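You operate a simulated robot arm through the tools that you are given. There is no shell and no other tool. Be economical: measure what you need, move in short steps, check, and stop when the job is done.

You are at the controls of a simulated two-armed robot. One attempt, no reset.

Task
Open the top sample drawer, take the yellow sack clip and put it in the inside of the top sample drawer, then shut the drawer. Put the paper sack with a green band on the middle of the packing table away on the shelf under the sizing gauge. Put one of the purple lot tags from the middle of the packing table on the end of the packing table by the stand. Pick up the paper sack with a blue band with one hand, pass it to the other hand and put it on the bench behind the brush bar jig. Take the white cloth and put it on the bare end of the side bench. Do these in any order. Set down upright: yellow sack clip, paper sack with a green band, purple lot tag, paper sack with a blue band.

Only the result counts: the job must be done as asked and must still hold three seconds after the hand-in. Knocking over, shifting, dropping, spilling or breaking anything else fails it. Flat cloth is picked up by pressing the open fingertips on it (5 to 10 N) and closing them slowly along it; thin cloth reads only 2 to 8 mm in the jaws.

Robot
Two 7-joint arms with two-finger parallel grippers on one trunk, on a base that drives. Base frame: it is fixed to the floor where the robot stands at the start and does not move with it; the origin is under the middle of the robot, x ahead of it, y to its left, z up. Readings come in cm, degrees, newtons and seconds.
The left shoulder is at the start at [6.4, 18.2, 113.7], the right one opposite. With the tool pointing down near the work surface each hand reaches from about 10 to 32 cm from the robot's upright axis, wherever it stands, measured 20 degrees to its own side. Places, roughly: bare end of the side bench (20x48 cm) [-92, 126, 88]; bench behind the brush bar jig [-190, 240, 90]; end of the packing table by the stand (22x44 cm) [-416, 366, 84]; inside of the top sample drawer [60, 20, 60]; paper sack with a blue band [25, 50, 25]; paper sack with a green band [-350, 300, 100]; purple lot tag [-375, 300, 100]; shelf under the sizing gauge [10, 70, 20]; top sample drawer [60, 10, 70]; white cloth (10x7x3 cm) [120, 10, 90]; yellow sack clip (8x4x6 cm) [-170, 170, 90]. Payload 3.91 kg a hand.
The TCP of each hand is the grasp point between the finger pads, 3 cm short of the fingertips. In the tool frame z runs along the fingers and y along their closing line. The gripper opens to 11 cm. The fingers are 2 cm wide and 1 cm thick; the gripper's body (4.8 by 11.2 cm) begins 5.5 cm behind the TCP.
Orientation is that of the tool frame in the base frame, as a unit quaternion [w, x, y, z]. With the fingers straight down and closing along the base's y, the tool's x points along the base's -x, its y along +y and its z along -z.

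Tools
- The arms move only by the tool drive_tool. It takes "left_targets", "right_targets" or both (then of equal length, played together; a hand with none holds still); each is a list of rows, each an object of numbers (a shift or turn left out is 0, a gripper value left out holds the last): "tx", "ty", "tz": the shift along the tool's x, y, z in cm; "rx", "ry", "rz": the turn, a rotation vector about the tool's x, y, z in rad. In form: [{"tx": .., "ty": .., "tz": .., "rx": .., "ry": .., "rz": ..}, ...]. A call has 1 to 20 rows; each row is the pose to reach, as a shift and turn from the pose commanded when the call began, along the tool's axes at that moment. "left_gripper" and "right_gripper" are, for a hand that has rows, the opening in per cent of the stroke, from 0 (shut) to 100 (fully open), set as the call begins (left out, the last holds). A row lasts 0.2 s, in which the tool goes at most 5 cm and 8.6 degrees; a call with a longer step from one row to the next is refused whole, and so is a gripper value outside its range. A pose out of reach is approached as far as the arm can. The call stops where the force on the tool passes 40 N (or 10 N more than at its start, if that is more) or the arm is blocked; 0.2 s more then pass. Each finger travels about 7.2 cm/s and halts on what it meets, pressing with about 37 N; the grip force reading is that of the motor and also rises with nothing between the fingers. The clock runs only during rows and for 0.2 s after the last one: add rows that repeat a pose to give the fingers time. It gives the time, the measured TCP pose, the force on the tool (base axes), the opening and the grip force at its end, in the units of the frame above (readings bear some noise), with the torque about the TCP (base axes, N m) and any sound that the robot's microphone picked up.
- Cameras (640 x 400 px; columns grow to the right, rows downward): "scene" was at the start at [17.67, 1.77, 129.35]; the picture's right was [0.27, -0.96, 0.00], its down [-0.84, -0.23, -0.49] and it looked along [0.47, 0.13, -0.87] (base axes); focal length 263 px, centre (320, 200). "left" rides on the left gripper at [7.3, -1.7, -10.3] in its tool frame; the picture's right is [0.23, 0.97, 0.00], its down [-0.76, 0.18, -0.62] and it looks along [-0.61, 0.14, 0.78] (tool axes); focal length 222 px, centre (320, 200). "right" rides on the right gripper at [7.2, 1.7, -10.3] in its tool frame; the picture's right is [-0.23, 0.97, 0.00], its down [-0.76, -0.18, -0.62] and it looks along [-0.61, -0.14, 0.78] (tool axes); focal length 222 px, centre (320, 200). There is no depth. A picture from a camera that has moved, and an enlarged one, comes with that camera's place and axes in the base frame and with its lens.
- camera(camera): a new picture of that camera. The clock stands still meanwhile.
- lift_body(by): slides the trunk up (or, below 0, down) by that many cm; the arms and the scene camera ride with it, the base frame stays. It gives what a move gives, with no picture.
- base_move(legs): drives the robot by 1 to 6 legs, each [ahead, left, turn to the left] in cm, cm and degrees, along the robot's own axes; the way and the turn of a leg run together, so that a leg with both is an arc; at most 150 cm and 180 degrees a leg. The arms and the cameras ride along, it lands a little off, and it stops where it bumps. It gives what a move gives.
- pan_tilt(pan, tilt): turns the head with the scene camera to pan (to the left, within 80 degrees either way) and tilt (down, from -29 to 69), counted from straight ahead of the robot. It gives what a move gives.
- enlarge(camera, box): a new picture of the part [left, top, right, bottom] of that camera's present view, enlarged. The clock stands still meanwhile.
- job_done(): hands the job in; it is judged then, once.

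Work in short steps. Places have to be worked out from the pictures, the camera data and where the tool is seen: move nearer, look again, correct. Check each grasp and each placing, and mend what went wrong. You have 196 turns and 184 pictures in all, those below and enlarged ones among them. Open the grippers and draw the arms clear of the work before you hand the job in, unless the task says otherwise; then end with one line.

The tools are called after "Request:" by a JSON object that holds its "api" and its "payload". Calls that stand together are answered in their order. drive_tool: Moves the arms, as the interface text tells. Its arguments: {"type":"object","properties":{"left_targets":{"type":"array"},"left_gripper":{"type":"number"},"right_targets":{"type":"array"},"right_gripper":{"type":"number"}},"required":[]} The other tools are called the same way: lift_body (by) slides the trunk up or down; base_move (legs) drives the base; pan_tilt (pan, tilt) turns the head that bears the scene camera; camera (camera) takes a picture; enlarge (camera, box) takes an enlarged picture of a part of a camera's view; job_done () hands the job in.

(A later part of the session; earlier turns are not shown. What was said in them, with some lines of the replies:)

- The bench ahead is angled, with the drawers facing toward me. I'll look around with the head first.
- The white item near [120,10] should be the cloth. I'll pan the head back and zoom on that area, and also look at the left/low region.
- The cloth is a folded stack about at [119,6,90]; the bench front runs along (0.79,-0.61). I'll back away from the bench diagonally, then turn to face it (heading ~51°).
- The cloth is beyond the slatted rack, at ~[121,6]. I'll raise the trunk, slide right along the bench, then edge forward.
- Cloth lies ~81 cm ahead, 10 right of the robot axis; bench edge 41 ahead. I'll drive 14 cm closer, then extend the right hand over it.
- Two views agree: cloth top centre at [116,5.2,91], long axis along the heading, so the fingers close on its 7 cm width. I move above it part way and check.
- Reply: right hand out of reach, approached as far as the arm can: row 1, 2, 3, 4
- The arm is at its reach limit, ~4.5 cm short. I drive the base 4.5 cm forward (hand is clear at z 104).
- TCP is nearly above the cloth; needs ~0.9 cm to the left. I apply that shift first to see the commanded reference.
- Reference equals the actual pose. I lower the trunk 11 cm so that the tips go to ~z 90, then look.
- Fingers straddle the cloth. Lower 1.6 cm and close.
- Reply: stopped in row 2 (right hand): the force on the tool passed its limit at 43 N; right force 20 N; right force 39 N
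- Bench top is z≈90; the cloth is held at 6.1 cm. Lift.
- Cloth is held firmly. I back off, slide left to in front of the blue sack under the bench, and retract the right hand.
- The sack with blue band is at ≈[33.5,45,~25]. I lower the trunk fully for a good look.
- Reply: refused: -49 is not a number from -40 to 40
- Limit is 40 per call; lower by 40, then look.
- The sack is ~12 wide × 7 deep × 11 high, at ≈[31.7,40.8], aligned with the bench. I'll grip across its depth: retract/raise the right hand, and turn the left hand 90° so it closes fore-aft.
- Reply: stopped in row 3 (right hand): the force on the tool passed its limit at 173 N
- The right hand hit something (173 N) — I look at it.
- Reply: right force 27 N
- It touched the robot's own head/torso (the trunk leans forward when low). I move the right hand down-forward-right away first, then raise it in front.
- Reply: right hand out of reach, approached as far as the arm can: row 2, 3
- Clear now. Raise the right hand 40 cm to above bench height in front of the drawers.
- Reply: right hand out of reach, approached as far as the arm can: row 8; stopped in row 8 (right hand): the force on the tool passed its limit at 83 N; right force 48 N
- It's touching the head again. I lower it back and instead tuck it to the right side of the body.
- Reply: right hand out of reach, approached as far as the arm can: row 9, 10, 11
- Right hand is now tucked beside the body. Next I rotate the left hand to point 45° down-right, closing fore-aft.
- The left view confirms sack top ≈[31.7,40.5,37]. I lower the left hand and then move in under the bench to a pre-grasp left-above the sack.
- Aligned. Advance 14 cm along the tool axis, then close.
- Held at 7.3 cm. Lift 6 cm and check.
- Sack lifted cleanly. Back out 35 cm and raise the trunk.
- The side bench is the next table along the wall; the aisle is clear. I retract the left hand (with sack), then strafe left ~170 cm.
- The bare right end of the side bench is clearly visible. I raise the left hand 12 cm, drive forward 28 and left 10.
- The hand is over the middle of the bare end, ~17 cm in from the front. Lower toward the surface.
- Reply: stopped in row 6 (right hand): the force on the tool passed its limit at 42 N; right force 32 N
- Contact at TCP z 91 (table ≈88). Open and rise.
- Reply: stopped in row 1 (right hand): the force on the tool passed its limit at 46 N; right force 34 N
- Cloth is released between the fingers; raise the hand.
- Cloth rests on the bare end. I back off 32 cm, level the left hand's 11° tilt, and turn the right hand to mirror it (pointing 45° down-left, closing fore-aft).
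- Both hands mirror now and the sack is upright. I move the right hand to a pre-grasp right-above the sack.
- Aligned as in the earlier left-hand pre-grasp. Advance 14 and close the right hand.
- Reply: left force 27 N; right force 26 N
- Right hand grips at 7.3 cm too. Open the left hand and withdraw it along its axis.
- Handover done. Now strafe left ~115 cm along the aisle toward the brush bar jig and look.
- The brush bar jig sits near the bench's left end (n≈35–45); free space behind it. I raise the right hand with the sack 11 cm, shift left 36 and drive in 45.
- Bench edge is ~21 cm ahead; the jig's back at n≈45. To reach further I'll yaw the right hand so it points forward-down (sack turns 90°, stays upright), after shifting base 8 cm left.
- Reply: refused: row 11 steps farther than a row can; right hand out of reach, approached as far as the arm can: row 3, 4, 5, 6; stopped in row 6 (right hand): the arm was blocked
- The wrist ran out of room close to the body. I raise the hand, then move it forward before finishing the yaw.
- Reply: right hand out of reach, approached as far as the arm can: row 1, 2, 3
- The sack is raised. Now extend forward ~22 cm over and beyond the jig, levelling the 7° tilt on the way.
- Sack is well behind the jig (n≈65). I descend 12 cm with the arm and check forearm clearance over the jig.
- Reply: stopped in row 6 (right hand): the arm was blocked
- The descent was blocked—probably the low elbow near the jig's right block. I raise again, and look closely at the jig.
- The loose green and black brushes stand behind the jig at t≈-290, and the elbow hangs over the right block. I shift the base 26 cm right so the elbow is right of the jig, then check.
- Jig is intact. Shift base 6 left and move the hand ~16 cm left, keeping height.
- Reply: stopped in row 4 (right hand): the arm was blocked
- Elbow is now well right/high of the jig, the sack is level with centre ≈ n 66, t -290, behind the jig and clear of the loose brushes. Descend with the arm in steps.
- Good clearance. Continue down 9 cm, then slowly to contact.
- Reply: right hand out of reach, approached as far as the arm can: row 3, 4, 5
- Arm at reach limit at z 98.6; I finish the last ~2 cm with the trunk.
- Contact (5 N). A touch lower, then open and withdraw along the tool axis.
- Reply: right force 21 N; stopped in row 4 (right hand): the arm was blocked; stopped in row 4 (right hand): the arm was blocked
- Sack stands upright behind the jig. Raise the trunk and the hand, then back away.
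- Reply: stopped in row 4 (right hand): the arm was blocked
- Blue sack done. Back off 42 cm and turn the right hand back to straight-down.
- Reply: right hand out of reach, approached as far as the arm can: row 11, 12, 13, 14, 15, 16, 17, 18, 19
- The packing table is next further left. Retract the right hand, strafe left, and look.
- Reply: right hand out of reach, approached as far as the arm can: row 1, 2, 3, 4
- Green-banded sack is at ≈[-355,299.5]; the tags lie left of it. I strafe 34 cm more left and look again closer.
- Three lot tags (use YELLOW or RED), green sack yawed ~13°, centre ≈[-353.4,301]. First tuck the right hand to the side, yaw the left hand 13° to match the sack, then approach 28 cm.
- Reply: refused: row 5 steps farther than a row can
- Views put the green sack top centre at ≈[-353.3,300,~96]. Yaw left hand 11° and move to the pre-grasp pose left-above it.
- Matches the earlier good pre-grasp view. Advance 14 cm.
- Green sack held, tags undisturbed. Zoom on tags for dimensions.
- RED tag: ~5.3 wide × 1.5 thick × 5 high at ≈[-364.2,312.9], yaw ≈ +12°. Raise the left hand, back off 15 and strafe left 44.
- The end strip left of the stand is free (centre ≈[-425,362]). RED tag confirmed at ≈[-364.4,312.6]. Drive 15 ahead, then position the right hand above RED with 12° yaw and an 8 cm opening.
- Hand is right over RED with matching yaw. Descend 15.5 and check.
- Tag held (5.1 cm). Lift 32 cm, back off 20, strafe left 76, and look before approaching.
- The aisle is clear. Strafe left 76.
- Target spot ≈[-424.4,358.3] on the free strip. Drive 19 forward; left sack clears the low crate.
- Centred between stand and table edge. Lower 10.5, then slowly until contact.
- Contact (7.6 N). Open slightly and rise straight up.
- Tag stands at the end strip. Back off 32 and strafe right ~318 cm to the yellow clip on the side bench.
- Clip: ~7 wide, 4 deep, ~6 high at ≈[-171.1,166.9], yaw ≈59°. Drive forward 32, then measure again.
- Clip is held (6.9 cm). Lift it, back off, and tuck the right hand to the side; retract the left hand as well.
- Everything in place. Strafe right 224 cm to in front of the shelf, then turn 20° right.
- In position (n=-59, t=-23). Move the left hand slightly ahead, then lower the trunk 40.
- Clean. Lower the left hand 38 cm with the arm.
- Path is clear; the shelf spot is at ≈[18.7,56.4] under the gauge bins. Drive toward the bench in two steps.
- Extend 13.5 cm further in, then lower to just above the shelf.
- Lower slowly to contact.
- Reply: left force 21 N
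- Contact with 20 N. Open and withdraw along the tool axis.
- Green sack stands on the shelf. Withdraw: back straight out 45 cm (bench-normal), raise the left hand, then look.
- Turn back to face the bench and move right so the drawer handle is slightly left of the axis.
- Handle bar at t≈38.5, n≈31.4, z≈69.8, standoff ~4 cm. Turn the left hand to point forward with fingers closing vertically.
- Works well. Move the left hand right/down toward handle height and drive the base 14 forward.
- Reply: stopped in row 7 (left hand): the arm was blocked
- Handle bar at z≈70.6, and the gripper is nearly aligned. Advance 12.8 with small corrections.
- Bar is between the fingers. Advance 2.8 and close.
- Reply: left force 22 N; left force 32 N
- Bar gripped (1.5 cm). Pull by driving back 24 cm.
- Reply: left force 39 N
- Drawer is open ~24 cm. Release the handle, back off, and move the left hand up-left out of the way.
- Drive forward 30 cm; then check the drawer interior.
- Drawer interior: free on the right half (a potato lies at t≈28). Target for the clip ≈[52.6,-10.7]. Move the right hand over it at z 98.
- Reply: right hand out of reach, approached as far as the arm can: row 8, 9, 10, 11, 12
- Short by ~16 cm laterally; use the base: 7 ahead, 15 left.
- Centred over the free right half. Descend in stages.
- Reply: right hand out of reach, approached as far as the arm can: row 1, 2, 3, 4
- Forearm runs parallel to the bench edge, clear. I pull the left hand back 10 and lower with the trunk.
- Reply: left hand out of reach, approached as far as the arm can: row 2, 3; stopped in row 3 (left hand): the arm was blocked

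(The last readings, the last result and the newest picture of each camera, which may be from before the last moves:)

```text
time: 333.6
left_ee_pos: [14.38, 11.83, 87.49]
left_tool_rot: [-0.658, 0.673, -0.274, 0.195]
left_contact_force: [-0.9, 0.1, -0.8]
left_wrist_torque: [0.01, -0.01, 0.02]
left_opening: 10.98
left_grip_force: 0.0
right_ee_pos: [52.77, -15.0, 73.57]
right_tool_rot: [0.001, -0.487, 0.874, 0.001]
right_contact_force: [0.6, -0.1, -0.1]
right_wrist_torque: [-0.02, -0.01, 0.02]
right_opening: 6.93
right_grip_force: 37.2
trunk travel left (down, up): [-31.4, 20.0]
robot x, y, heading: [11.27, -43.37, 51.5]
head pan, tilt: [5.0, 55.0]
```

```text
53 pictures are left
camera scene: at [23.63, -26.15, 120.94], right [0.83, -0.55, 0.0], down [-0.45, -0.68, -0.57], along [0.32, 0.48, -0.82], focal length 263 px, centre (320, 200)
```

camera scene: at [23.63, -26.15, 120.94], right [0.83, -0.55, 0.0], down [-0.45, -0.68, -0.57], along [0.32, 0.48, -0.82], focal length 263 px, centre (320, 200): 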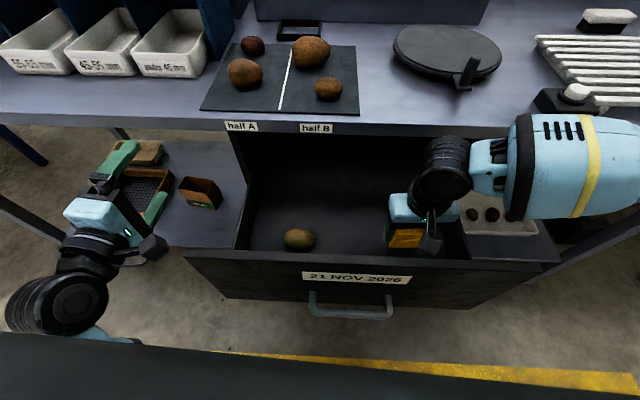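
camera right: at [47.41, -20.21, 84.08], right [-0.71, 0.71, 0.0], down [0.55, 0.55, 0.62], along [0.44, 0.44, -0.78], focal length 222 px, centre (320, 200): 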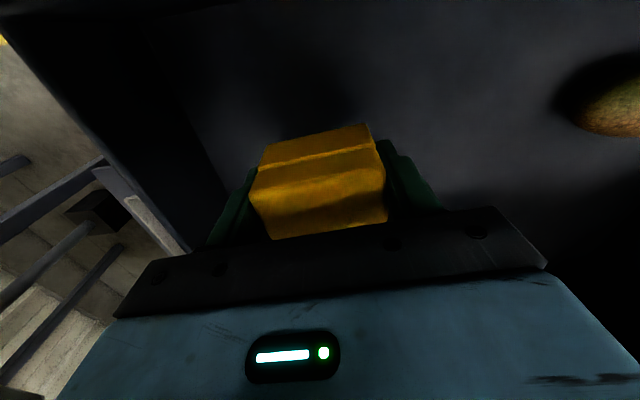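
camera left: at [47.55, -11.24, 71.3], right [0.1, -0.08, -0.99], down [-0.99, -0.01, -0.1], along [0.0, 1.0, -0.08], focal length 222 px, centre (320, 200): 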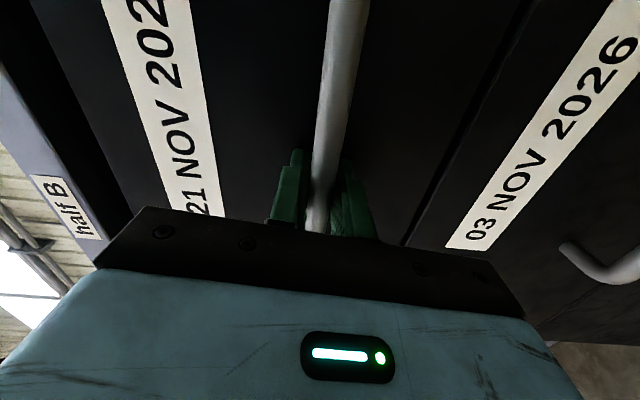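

The wrist camera bracket is close above the drawer front; shift the hand 5 cm deeper into the drawer first.

Request:
{"api": "drive_tool", "payload": {"right_targets": [{"tx": -2.5}, {"tx": -5}]}}

```text
time: 334.2
left_ee_pos: [14.33, 11.84, 87.54]
left_tool_rot: [-0.659, 0.673, -0.273, 0.196]
left_contact_force: [1.1, 1.3, 0.2]
left_wrist_torque: [-0.02, -0.01, -0.03]
left_opening: 11.02
left_grip_force: 0.0
right_ee_pos: [55.66, -11.68, 73.79]
right_tool_rot: [0.0, -0.486, 0.874, 0.001]
right_contact_force: [-0.9, 0.4, -0.7]
right_wrist_torque: [-0.03, -0.01, 0.01]
right_opening: 6.93
right_grip_force: 36.6
right hand out of reach, approached as far as the arm can: row 2
trunk travel left (down, up): [-31.4, 20.0]
robot x, y, heading: [10.86, -43.18, 51.3]
head pan, tilt: [5.0, 55.0]
```

Request:
{"api": "lift_body", "payload": {"by": -3}}

Request:
{"api": "camera", "payload": {"camera": "right"}}

Request:
{"api": "enlarge", "payload": {"camera": "scene", "box": [340, 120, 560, 290]}}

```text
time: 335.0
left_ee_pos: [14.4, 12.0, 84.3]
left_tool_rot: [-0.658, 0.673, -0.274, 0.196]
left_contact_force: [-0.2, 0.4, -0.1]
left_wrist_torque: [0.0, -0.01, -0.02]
left_opening: 11.01
left_grip_force: 0.0
right_ee_pos: [55.65, -11.64, 70.86]
right_tool_rot: [0.0, -0.486, 0.874, 0.001]
right_contact_force: [-0.3, 0.0, -0.3]
right_wrist_torque: [0.02, -0.02, 0.01]
right_opening: 6.9
right_grip_force: 37.0
trunk travel left (down, up): [-28.4, 23.0]
robot x, y, heading: [11.01, -43.28, 51.5]
head pan, tilt: [5.0, 55.0]
```

```text
52 pictures are left
camera right: at [50.42, -16.92, 81.36], right [-0.71, 0.71, 0.0], down [0.55, 0.55, 0.62], along [0.44, 0.44, -0.78], focal length 222 px, centre (320, 200)
```

right: 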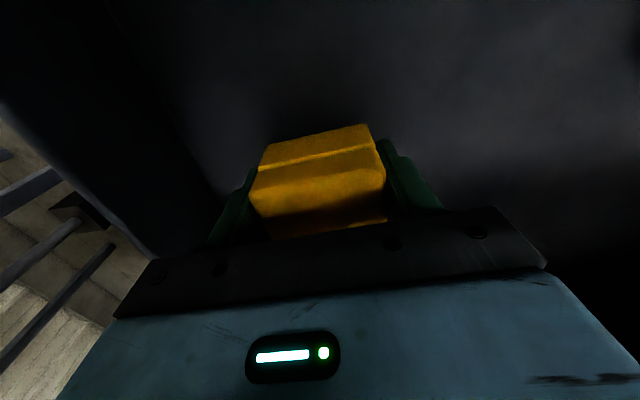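

```text
2.35 times, centred on (450, 205) of scene
camera zoom: at [24.13, -25.53, 117.95], right [0.83, -0.55, 0.0], down [-0.45, -0.68, -0.57], along [0.32, 0.48, -0.82], focal length 618 px, centre (14, 188)
```

zoom: 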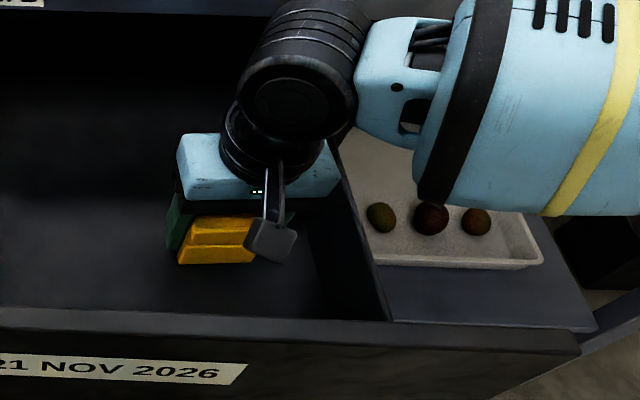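

Lower further, slowly.

Request:
{"api": "lift_body", "payload": {"by": -1.5}}

Request:
{"api": "lift_body", "payload": {"by": -0.7}}

```text
time: 335.6
left_ee_pos: [14.53, 12.1, 82.62]
left_tool_rot: [-0.658, 0.673, -0.275, 0.195]
left_contact_force: [-0.2, 0.1, 0.4]
left_wrist_torque: [-0.04, 0.01, 0.0]
left_opening: 11.01
left_grip_force: 0.0
right_ee_pos: [55.72, -11.53, 69.24]
right_tool_rot: [0.001, -0.486, 0.874, 0.0]
right_contact_force: [-0.3, -0.5, -0.8]
right_wrist_torque: [-0.01, 0.0, 0.03]
right_opening: 6.95
right_grip_force: 36.8
trunk travel left (down, up): [-26.9, 24.5]
robot x, y, heading: [11.23, -43.39, 51.2]
head pan, tilt: [5.0, 55.0]
```

```text
time: 336.2
left_ee_pos: [14.52, 12.08, 82.03]
left_tool_rot: [-0.658, 0.672, -0.275, 0.197]
left_contact_force: [-0.5, 0.7, 0.2]
left_wrist_torque: [-0.03, -0.01, -0.02]
left_opening: 10.99
left_grip_force: 0.0
right_ee_pos: [55.65, -11.61, 68.58]
right_tool_rot: [0.001, -0.486, 0.874, 0.001]
right_contact_force: [1.8, -0.9, 8.6]
right_wrist_torque: [-0.19, -0.13, 0.05]
right_opening: 6.91
right_grip_force: 36.7
trunk travel left (down, up): [-26.2, 25.2]
robot x, y, heading: [11.07, -43.26, 51.4]
head pan, tilt: [5.0, 55.0]
```

Contact at z 68.6 (8.6 N). Open to ~9 cm and rise with the trunk.

Request:
{"api": "drive_tool", "payload": {"right_targets": [{"tz": 0}, {"tz": 0}, {"tz": 0}], "right_gripper": 84}}

Request:
{"api": "lift_body", "payload": {"by": 12}}

Request:
{"api": "camera", "payload": {"camera": "right"}}

```text
time: 337.0
left_ee_pos: [14.45, 12.15, 82.03]
left_tool_rot: [-0.659, 0.673, -0.274, 0.196]
left_contact_force: [0.4, -0.8, -0.4]
left_wrist_torque: [-0.01, 0.02, 0.0]
left_opening: 10.99
left_grip_force: 0.1
right_ee_pos: [55.62, -11.69, 68.54]
right_tool_rot: [0.0, -0.487, 0.874, 0.0]
right_contact_force: [-0.1, 0.6, 0.3]
right_wrist_torque: [-0.05, -0.02, -0.02]
right_opening: 9.23
right_grip_force: 0.1
trunk travel left (down, up): [-26.2, 25.2]
robot x, y, heading: [10.87, -43.39, 51.8]
head pan, tilt: [5.0, 55.0]
```

```text
time: 338.5
left_ee_pos: [14.47, 12.07, 94.04]
left_tool_rot: [-0.658, 0.673, -0.275, 0.196]
left_contact_force: [-0.6, -1.0, 1.2]
left_wrist_torque: [-0.03, 0.04, 0.03]
left_opening: 11.02
left_grip_force: 0.1
right_ee_pos: [56.46, -10.98, 83.19]
right_tool_rot: [0.028, -0.486, 0.874, 0.012]
right_contact_force: [1.0, 0.1, -0.3]
right_wrist_torque: [-0.02, -0.04, 0.01]
right_opening: 9.24
right_grip_force: 0.1
trunk travel left (down, up): [-38.2, 13.2]
robot x, y, heading: [10.9, -43.06, 51.7]
head pan, tilt: [5.0, 55.0]
```

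```text
50 pictures are left
camera right: at [50.69, -16.77, 93.33], right [-0.71, 0.71, 0.01], down [0.53, 0.52, 0.67], along [0.47, 0.48, -0.74], focal length 222 px, centre (320, 200)
```

right: 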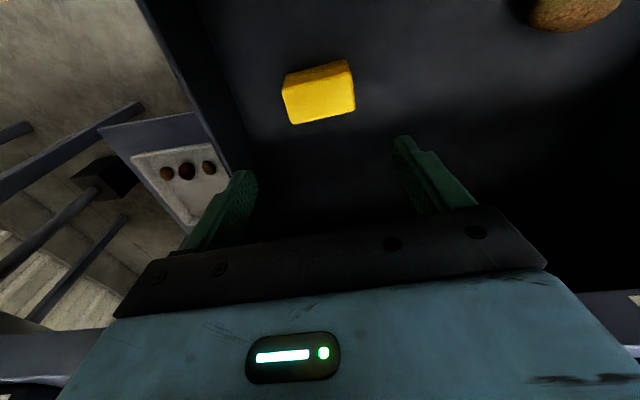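

Clip stands upright in the drawer. Raise further, then back off and take the hand out of the way.

Request:
{"api": "lift_body", "payload": {"by": 12}}

Request:
{"api": "base_move", "payload": {"legs": [[-32, 0, 0]]}}

Request:
{"api": "pan_tilt", "payload": {"pan": 0, "tilt": 48}}

Request:
{"api": "camera", "payload": {"camera": "scene"}}

```text
time: 340.0
left_ee_pos: [14.48, 12.12, 105.84]
left_tool_rot: [-0.658, 0.673, -0.276, 0.195]
left_contact_force: [0.0, 0.3, -0.5]
left_wrist_torque: [0.03, -0.02, 0.01]
left_opening: 11.0
left_grip_force: 0.1
right_ee_pos: [57.12, -10.29, 111.91]
right_tool_rot: [0.168, -0.479, 0.858, 0.073]
right_contact_force: [-0.6, 0.2, -0.7]
right_wrist_torque: [0.02, 0.01, 0.03]
right_opening: 9.24
right_grip_force: 0.1
trunk travel left (down, up): [-50.2, 1.2]
robot x, y, heading: [11.23, -43.0, 51.7]
head pan, tilt: [5.0, 55.0]
```

```text
time: 342.1
left_ee_pos: [-5.27, -12.83, 106.03]
left_tool_rot: [-0.658, 0.673, -0.276, 0.195]
left_contact_force: [0.2, -0.6, -0.5]
left_wrist_torque: [0.01, 0.0, -0.01]
left_opening: 11.0
left_grip_force: 0.0
right_ee_pos: [37.27, -35.14, 112.03]
right_tool_rot: [0.169, -0.478, 0.858, 0.073]
right_contact_force: [0.5, -0.2, -0.1]
right_wrist_torque: [-0.01, -0.01, 0.04]
right_opening: 9.27
right_grip_force: 0.1
trunk travel left (down, up): [-50.2, 1.2]
robot x, y, heading: [-8.46, -68.23, 51.7]
head pan, tilt: [5.0, 55.0]
```

```text
time: 342.8
left_ee_pos: [-5.33, -12.8, 105.87]
left_tool_rot: [-0.659, 0.671, -0.276, 0.196]
left_contact_force: [0.7, -0.1, -0.4]
left_wrist_torque: [0.01, 0.02, -0.05]
left_opening: 11.02
left_grip_force: 0.0
right_ee_pos: [37.28, -35.22, 112.04]
right_tool_rot: [0.17, -0.478, 0.859, 0.073]
right_contact_force: [-0.1, 0.3, -0.6]
right_wrist_torque: [0.0, 0.01, 0.02]
right_opening: 9.26
right_grip_force: 0.0
trunk travel left (down, up): [-50.2, 1.2]
robot x, y, heading: [-8.81, -68.02, 51.5]
head pan, tilt: [0.0, 48.0]
```

```text
49 pictures are left
camera scene: at [-2.33, -59.92, 143.14], right [0.78, -0.62, 0.0], down [-0.46, -0.58, -0.67], along [0.42, 0.52, -0.74], focal length 263 px, centre (320, 200)
```

scene: 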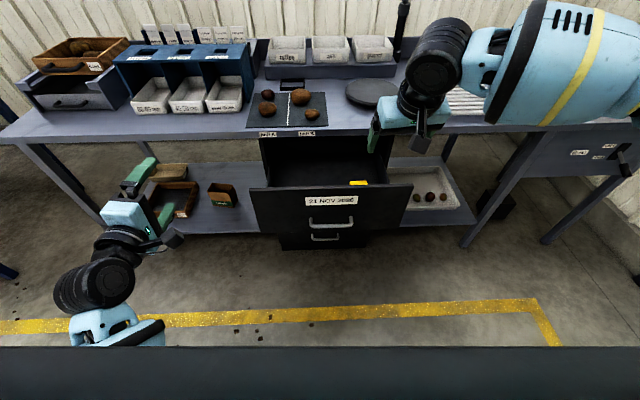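

Now close the drawer with the left hand as a fist. First lower the trunk 17 and tuck the right hand aside.

Request:
{"api": "lift_body", "payload": {"by": -17}}

Request:
{"api": "drive_tool", "payload": {"right_targets": [{"tx": 2.5, "ty": -2.7, "tz": -0.9, "ry": 0.09, "rz": 0.03}, {"tx": 5.1, "ty": -5.5, "tz": -1.8, "ry": 0.18, "rz": 0.06}, {"tx": 7.6, "ty": -8.2, "tz": -2.6, "rx": -0.01, "ry": 0.28, "rz": 0.09}, {"tx": 10.2, "ty": -10.9, "tz": -3.5, "rx": -0.016, "ry": 0.372, "rz": 0.112}, {"tx": 12.7, "ty": -13.6, "tz": -4.4, "rx": -0.016, "ry": 0.372, "rz": 0.112}, {"tx": 15.2, "ty": -16.4, "tz": -5.3, "rx": -0.016, "ry": 0.372, "rz": 0.112}, {"tx": 17.8, "ty": -19.1, "tz": -6.1, "rx": -0.016, "ry": 0.372, "rz": 0.112}, {"tx": 20.3, "ty": -21.8, "tz": -7, "rx": -0.016, "ry": 0.372, "rz": 0.112}]}}

Request:
{"api": "base_move", "payload": {"legs": [[0, -17, 0]]}}

Request:
{"api": "drive_tool", "payload": {"left_targets": [{"tx": 3, "ty": 2}, {"tx": 6, "ty": 4}, {"tx": 9, "ty": 6}, {"tx": 12, "ty": 8.5}, {"tx": 15, "ty": 11.5}], "left_gripper": 0}}

Request:
{"api": "camera", "payload": {"camera": "scene"}}

```text
time: 344.7
left_ee_pos: [-5.28, -12.9, 89.02]
left_tool_rot: [-0.659, 0.672, -0.276, 0.197]
left_contact_force: [0.0, 0.4, -0.8]
left_wrist_torque: [0.0, 0.0, 0.02]
left_opening: 11.01
left_grip_force: 0.2
right_ee_pos: [37.37, -35.2, 95.08]
right_tool_rot: [0.171, -0.478, 0.859, 0.073]
right_contact_force: [0.0, -0.3, -0.5]
right_wrist_torque: [0.0, 0.0, 0.01]
right_opening: 9.22
right_grip_force: 0.0
trunk travel left (down, up): [-33.2, 18.2]
robot x, y, heading: [-8.63, -68.28, 51.8]
head pan, tilt: [0.0, 48.0]
```

```text
time: 346.5
left_ee_pos: [-5.22, -12.95, 89.05]
left_tool_rot: [-0.659, 0.672, -0.275, 0.197]
left_contact_force: [-0.7, 0.0, 0.4]
left_wrist_torque: [-0.04, 0.03, 0.0]
left_opening: 10.99
left_grip_force: 0.0
right_ee_pos: [44.43, -65.03, 94.91]
right_tool_rot: [0.0, -0.437, 0.9, 0.0]
right_contact_force: [0.0, -0.7, 0.7]
right_wrist_torque: [0.0, -0.01, -0.01]
right_opening: 9.25
right_grip_force: 0.1
trunk travel left (down, up): [-33.2, 18.2]
robot x, y, heading: [-8.29, -68.1, 51.6]
head pan, tilt: [0.0, 48.0]
```

```text
time: 348.6
left_ee_pos: [7.94, -23.38, 88.95]
left_tool_rot: [-0.658, 0.673, -0.275, 0.196]
left_contact_force: [-0.5, -0.5, -0.2]
left_wrist_torque: [0.0, 0.02, 0.04]
left_opening: 10.99
left_grip_force: 0.0
right_ee_pos: [57.64, -75.33, 94.98]
right_tool_rot: [0.0, -0.437, 0.899, 0.0]
right_contact_force: [0.1, -0.2, 0.4]
right_wrist_torque: [0.01, -0.01, -0.01]
right_opening: 9.24
right_grip_force: 0.0
trunk travel left (down, up): [-33.2, 18.2]
robot x, y, heading: [4.45, -78.65, 51.8]
head pan, tilt: [0.0, 48.0]
```

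```text
time: 349.6
left_ee_pos: [14.39, -28.56, 81.57]
left_tool_rot: [0.672, -0.637, 0.337, -0.171]
left_contact_force: [-0.3, -0.2, 0.0]
left_wrist_torque: [0.0, -0.03, -0.03]
left_opening: 0.0
left_grip_force: 20.4
right_ee_pos: [57.55, -75.27, 95.04]
right_tool_rot: [0.0, -0.437, 0.9, -0.001]
right_contact_force: [-0.5, -0.9, 0.4]
right_wrist_torque: [0.01, 0.0, 0.01]
right_opening: 9.26
right_grip_force: 0.0
trunk travel left (down, up): [-33.2, 18.2]
robot x, y, heading: [4.94, -78.54, 51.3]
head pan, tilt: [0.0, 48.0]
stopped in row 4 (left hand): the arm was blocked; the commanded pose is now the measured one
```

```text
48 pictures are left
camera scene: at [17.75, -61.8, 123.67], right [0.78, -0.62, 0.0], down [-0.46, -0.58, -0.67], along [0.41, 0.53, -0.74], focal length 263 px, centre (320, 200)
```

scene: 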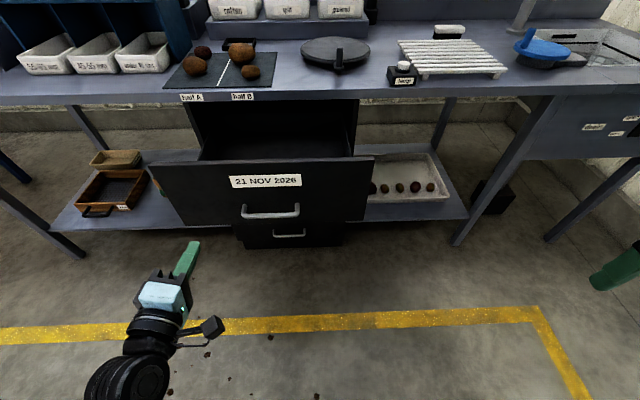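

Request:
{"api": "drive_tool", "payload": {"left_targets": [{"tx": 0, "ty": 0, "tz": 4}, {"tx": 2, "ty": 0.4, "tz": 8}, {"tx": 4.2, "ty": 1, "tz": 12}, {"tx": 6.3, "ty": 1.5, "tz": 15.8}, {"tx": 8.5, "ty": 2, "tz": 19.4}]}}

Request:
{"api": "camera", "payload": {"camera": "scene"}}

Request:
{"api": "camera", "payload": {"camera": "left"}}

```text
time: 351.0
left_ee_pos: [31.11, -17.92, 75.75]
left_tool_rot: [0.675, -0.629, 0.358, -0.141]
left_contact_force: [-0.7, 0.1, 0.2]
left_wrist_torque: [0.0, 0.0, -0.01]
left_opening: 0.0
left_grip_force: 37.4
right_ee_pos: [57.53, -75.36, 95.05]
right_tool_rot: [0.001, -0.438, 0.899, -0.001]
right_contact_force: [-0.2, -0.3, -0.3]
right_wrist_torque: [0.0, 0.01, -0.03]
right_opening: 9.22
right_grip_force: 0.1
trunk travel left (down, up): [-33.2, 18.2]
robot x, y, heading: [4.33, -78.57, 51.9]
head pan, tilt: [0.0, 48.0]
stopped in row 5 (left hand): the arm was blocked; the commanded pose is now the measured one
```

```text
47 pictures are left
camera scene: at [17.72, -61.81, 123.67], right [0.78, -0.62, 0.0], down [-0.46, -0.58, -0.67], along [0.41, 0.53, -0.74], focal length 263 px, centre (320, 200)
```

scene: 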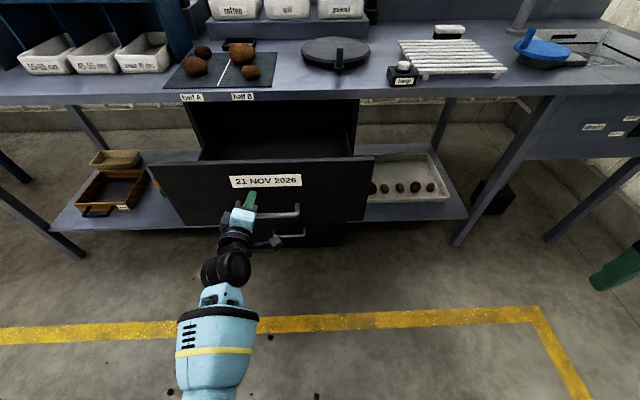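

```text
46 pictures are left
camera left: at [29.83, -30.57, 75.67], right [-0.09, 0.02, -1.0], down [-0.99, 0.05, 0.09], along [0.05, 1.0, 0.01], focal length 222 px, centre (320, 200)
```

left: 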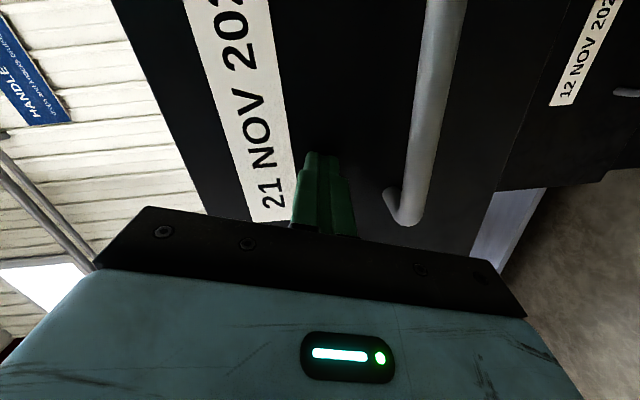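

The fist is positioned against the drawer front between label and handle. Push with the base 22 cm.

Request:
{"api": "base_move", "payload": {"legs": [[22, 0, 0]]}}

Request:
{"api": "camera", "payload": {"camera": "scene"}}

```text
time: 352.6
left_ee_pos: [44.57, -0.7, 75.75]
left_tool_rot: [0.675, -0.629, 0.359, -0.142]
left_contact_force: [1.5, 0.4, -1.2]
left_wrist_torque: [0.03, 0.04, -0.03]
left_opening: 0.01
left_grip_force: 36.5
right_ee_pos: [71.21, -58.07, 95.03]
right_tool_rot: [0.0, -0.438, 0.899, -0.001]
right_contact_force: [0.0, -0.4, -0.4]
right_wrist_torque: [-0.03, -0.01, 0.01]
right_opening: 9.24
right_grip_force: 0.0
trunk travel left (down, up): [-33.2, 18.2]
robot x, y, heading: [18.24, -61.84, 51.7]
head pan, tilt: [0.0, 48.0]
```

```text
45 pictures are left
camera scene: at [31.35, -44.59, 123.65], right [0.78, -0.62, 0.0], down [-0.46, -0.58, -0.67], along [0.41, 0.52, -0.74], focal length 263 px, centre (320, 200)
```

scene: 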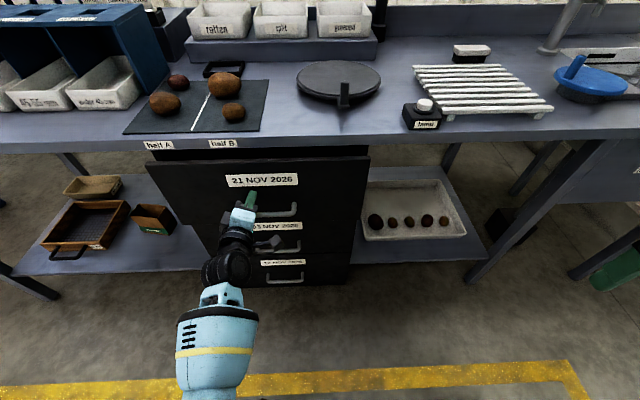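

Nearly shut (~5.5 cm left). Push 4.5 more by base, then finish with the arm.

Request:
{"api": "base_move", "payload": {"legs": [[4.5, 0, 0]]}}

Request:
{"api": "drive_tool", "payload": {"left_targets": [{"tz": 0.7}, {"tz": 1.4}, {"tz": 2.1}, {"tz": 2.8}]}}

Request:
{"api": "camera", "payload": {"camera": "scene"}}

```text
time: 353.6
left_ee_pos: [46.78, 2.08, 75.65]
left_tool_rot: [0.674, -0.629, 0.359, -0.142]
left_contact_force: [-2.0, -3.6, 0.8]
left_wrist_torque: [0.02, 0.02, -0.03]
left_opening: 0.0
left_grip_force: 36.7
right_ee_pos: [73.7, -54.9, 95.12]
right_tool_rot: [0.002, -0.438, 0.899, 0.0]
right_contact_force: [0.2, -0.9, 1.6]
right_wrist_torque: [-0.02, 0.02, 0.0]
right_opening: 9.24
right_grip_force: 0.1
trunk travel left (down, up): [-33.2, 18.2]
robot x, y, heading: [20.8, -58.23, 52.0]
head pan, tilt: [0.0, 48.0]
stopped in leg 1: the force on the tool passed its limit at 196 N (the readings are from after the stop); the commanded pose is now the measured one
```

```text
time: 354.0
left_ee_pos: [46.92, 2.19, 75.58]
left_tool_rot: [0.675, -0.629, 0.358, -0.142]
left_contact_force: [-16.1, -21.9, 7.7]
left_wrist_torque: [0.33, -0.1, 0.16]
left_opening: 0.0
left_grip_force: 36.7
right_ee_pos: [73.51, -55.0, 95.1]
right_tool_rot: [0.002, -0.439, 0.899, 0.0]
right_contact_force: [0.1, 0.5, 0.1]
right_wrist_torque: [0.0, 0.02, -0.03]
right_opening: 9.25
right_grip_force: 0.0
trunk travel left (down, up): [-33.2, 18.2]
robot x, y, heading: [20.39, -58.66, 51.9]
head pan, tilt: [0.0, 48.0]
stopped in row 1 (left hand): the force on the tool passed its limit at 48 N (the readings are from after the stop); the commanded pose is now the measured one
```

```text
44 pictures are left
camera scene: at [33.56, -41.76, 123.73], right [0.79, -0.62, 0.0], down [-0.46, -0.58, -0.67], along [0.41, 0.53, -0.74], focal length 263 px, centre (320, 200)
```

scene: 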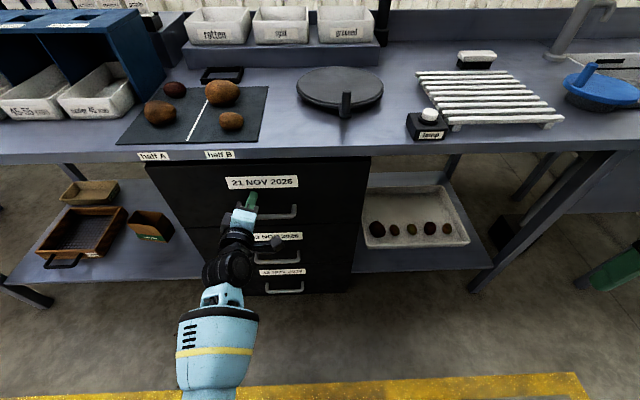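

Hard stop reached, drawer looks shut. Retract the hand and check flushness closely.

Request:
{"api": "drive_tool", "payload": {"left_targets": [{"tz": -4}, {"tz": -8}, {"tz": -12}, {"tz": -14}]}}

Request:
{"api": "base_move", "payload": {"legs": [[-25, 0, 0]]}}

Request:
{"api": "enlarge", "payload": {"camera": "scene", "box": [140, 90, 420, 265]}}

```text
time: 355.2
left_ee_pos: [38.2, -4.51, 80.36]
left_tool_rot: [0.715, -0.578, 0.374, -0.121]
left_contact_force: [0.3, -0.1, -0.2]
left_wrist_torque: [-0.03, -0.03, -0.01]
left_opening: 0.01
left_grip_force: 36.8
right_ee_pos: [73.65, -54.88, 95.0]
right_tool_rot: [0.001, -0.439, 0.899, 0.0]
right_contact_force: [-0.5, 0.2, 0.4]
right_wrist_torque: [-0.01, 0.01, -0.01]
right_opening: 9.22
right_grip_force: 0.1
trunk travel left (down, up): [-33.2, 18.2]
robot x, y, heading: [20.54, -58.67, 51.8]
head pan, tilt: [0.0, 48.0]
stopped in row 4 (left hand): the arm was blocked; the commanded pose is now the measured one
```

```text
time: 357.1
left_ee_pos: [22.77, -24.39, 80.46]
left_tool_rot: [0.715, -0.577, 0.375, -0.122]
left_contact_force: [0.0, 0.7, -0.3]
left_wrist_torque: [-0.05, 0.04, 0.02]
left_opening: 0.0
left_grip_force: 37.0
right_ee_pos: [58.12, -74.74, 94.92]
right_tool_rot: [0.002, -0.438, 0.899, -0.001]
right_contact_force: [0.1, -0.3, 0.1]
right_wrist_torque: [0.0, -0.04, 0.01]
right_opening: 9.28
right_grip_force: 0.1
trunk travel left (down, up): [-33.2, 18.2]
robot x, y, heading: [4.9, -77.79, 51.4]
head pan, tilt: [0.0, 48.0]
```

```text
2.29 times, centred on (280, 178) of scene
camera zoom: at [18.22, -61.23, 123.68], right [0.78, -0.62, 0.0], down [-0.46, -0.58, -0.67], along [0.41, 0.53, -0.74], focal length 601 px, centre (411, 251)
```

zoom: 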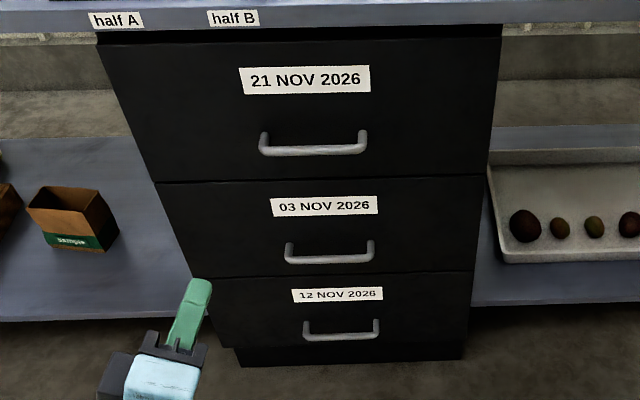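

All drawers flush and the green sack stands on its shelf. Open both grippers, back off a bit more, and hand in.

Request:
{"api": "drive_tool", "payload": {"left_targets": [{"tz": 0}, {"tz": 0}, {"tz": 0}], "right_targets": [{"tz": 0}, {"tz": 0}, {"tz": 0}], "left_gripper": 100, "right_gripper": 100}}

Request:
{"api": "base_move", "payload": {"legs": [[-15, 0, 0]]}}

Request:
{"api": "camera", "payload": {"camera": "scene"}}

```text
time: 357.9
left_ee_pos: [22.72, -24.23, 80.5]
left_tool_rot: [0.715, -0.578, 0.375, -0.121]
left_contact_force: [0.0, -0.1, -0.6]
left_wrist_torque: [0.02, 0.0, 0.02]
left_opening: 11.01
left_grip_force: 0.9
right_ee_pos: [58.05, -74.6, 94.99]
right_tool_rot: [0.0, -0.437, 0.899, -0.001]
right_contact_force: [0.4, 0.4, 0.0]
right_wrist_torque: [0.02, -0.01, 0.0]
right_opening: 11.01
right_grip_force: 0.0
trunk travel left (down, up): [-33.2, 18.2]
robot x, y, heading: [4.98, -77.89, 51.8]
head pan, tilt: [0.0, 48.0]
```

```text
time: 359.2
left_ee_pos: [13.57, -35.93, 80.46]
left_tool_rot: [0.715, -0.578, 0.374, -0.122]
left_contact_force: [0.5, 0.8, 0.3]
left_wrist_torque: [-0.01, 0.02, 0.0]
left_opening: 10.98
left_grip_force: 0.1
right_ee_pos: [48.98, -86.41, 95.0]
right_tool_rot: [0.001, -0.437, 0.899, 0.0]
right_contact_force: [-0.5, 0.1, -0.3]
right_wrist_torque: [-0.01, 0.0, 0.01]
right_opening: 11.0
right_grip_force: 0.0
trunk travel left (down, up): [-33.2, 18.2]
robot x, y, heading: [-4.14, -89.88, 51.8]
head pan, tilt: [0.0, 48.0]
```

```text
42 pictures are left
camera scene: at [9.05, -72.85, 123.69], right [0.78, -0.62, 0.0], down [-0.46, -0.58, -0.67], along [0.42, 0.53, -0.74], focal length 263 px, centre (320, 200)
```

scene: 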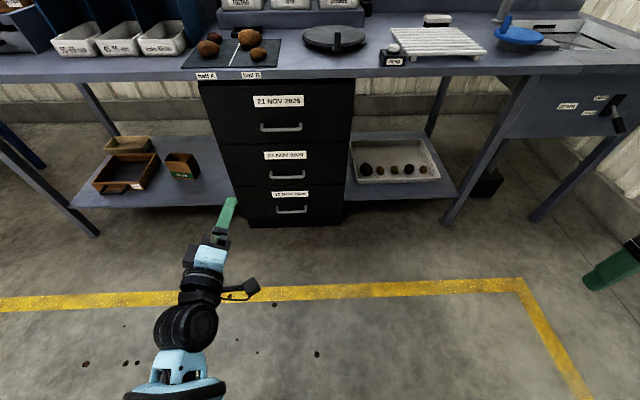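

Everything is in place, the drawer is shut, and both grippers are open and clear. Hand in.

Request:
{"api": "job_done", "payload": {}}

```text
The job is handed in.
```

I finished all five tasks and handed the job in. The yellow clip stood upright in the top drawer when I let go of it, but I did not reopen the drawer to check it after the final push shut, which ended in a hard stop.
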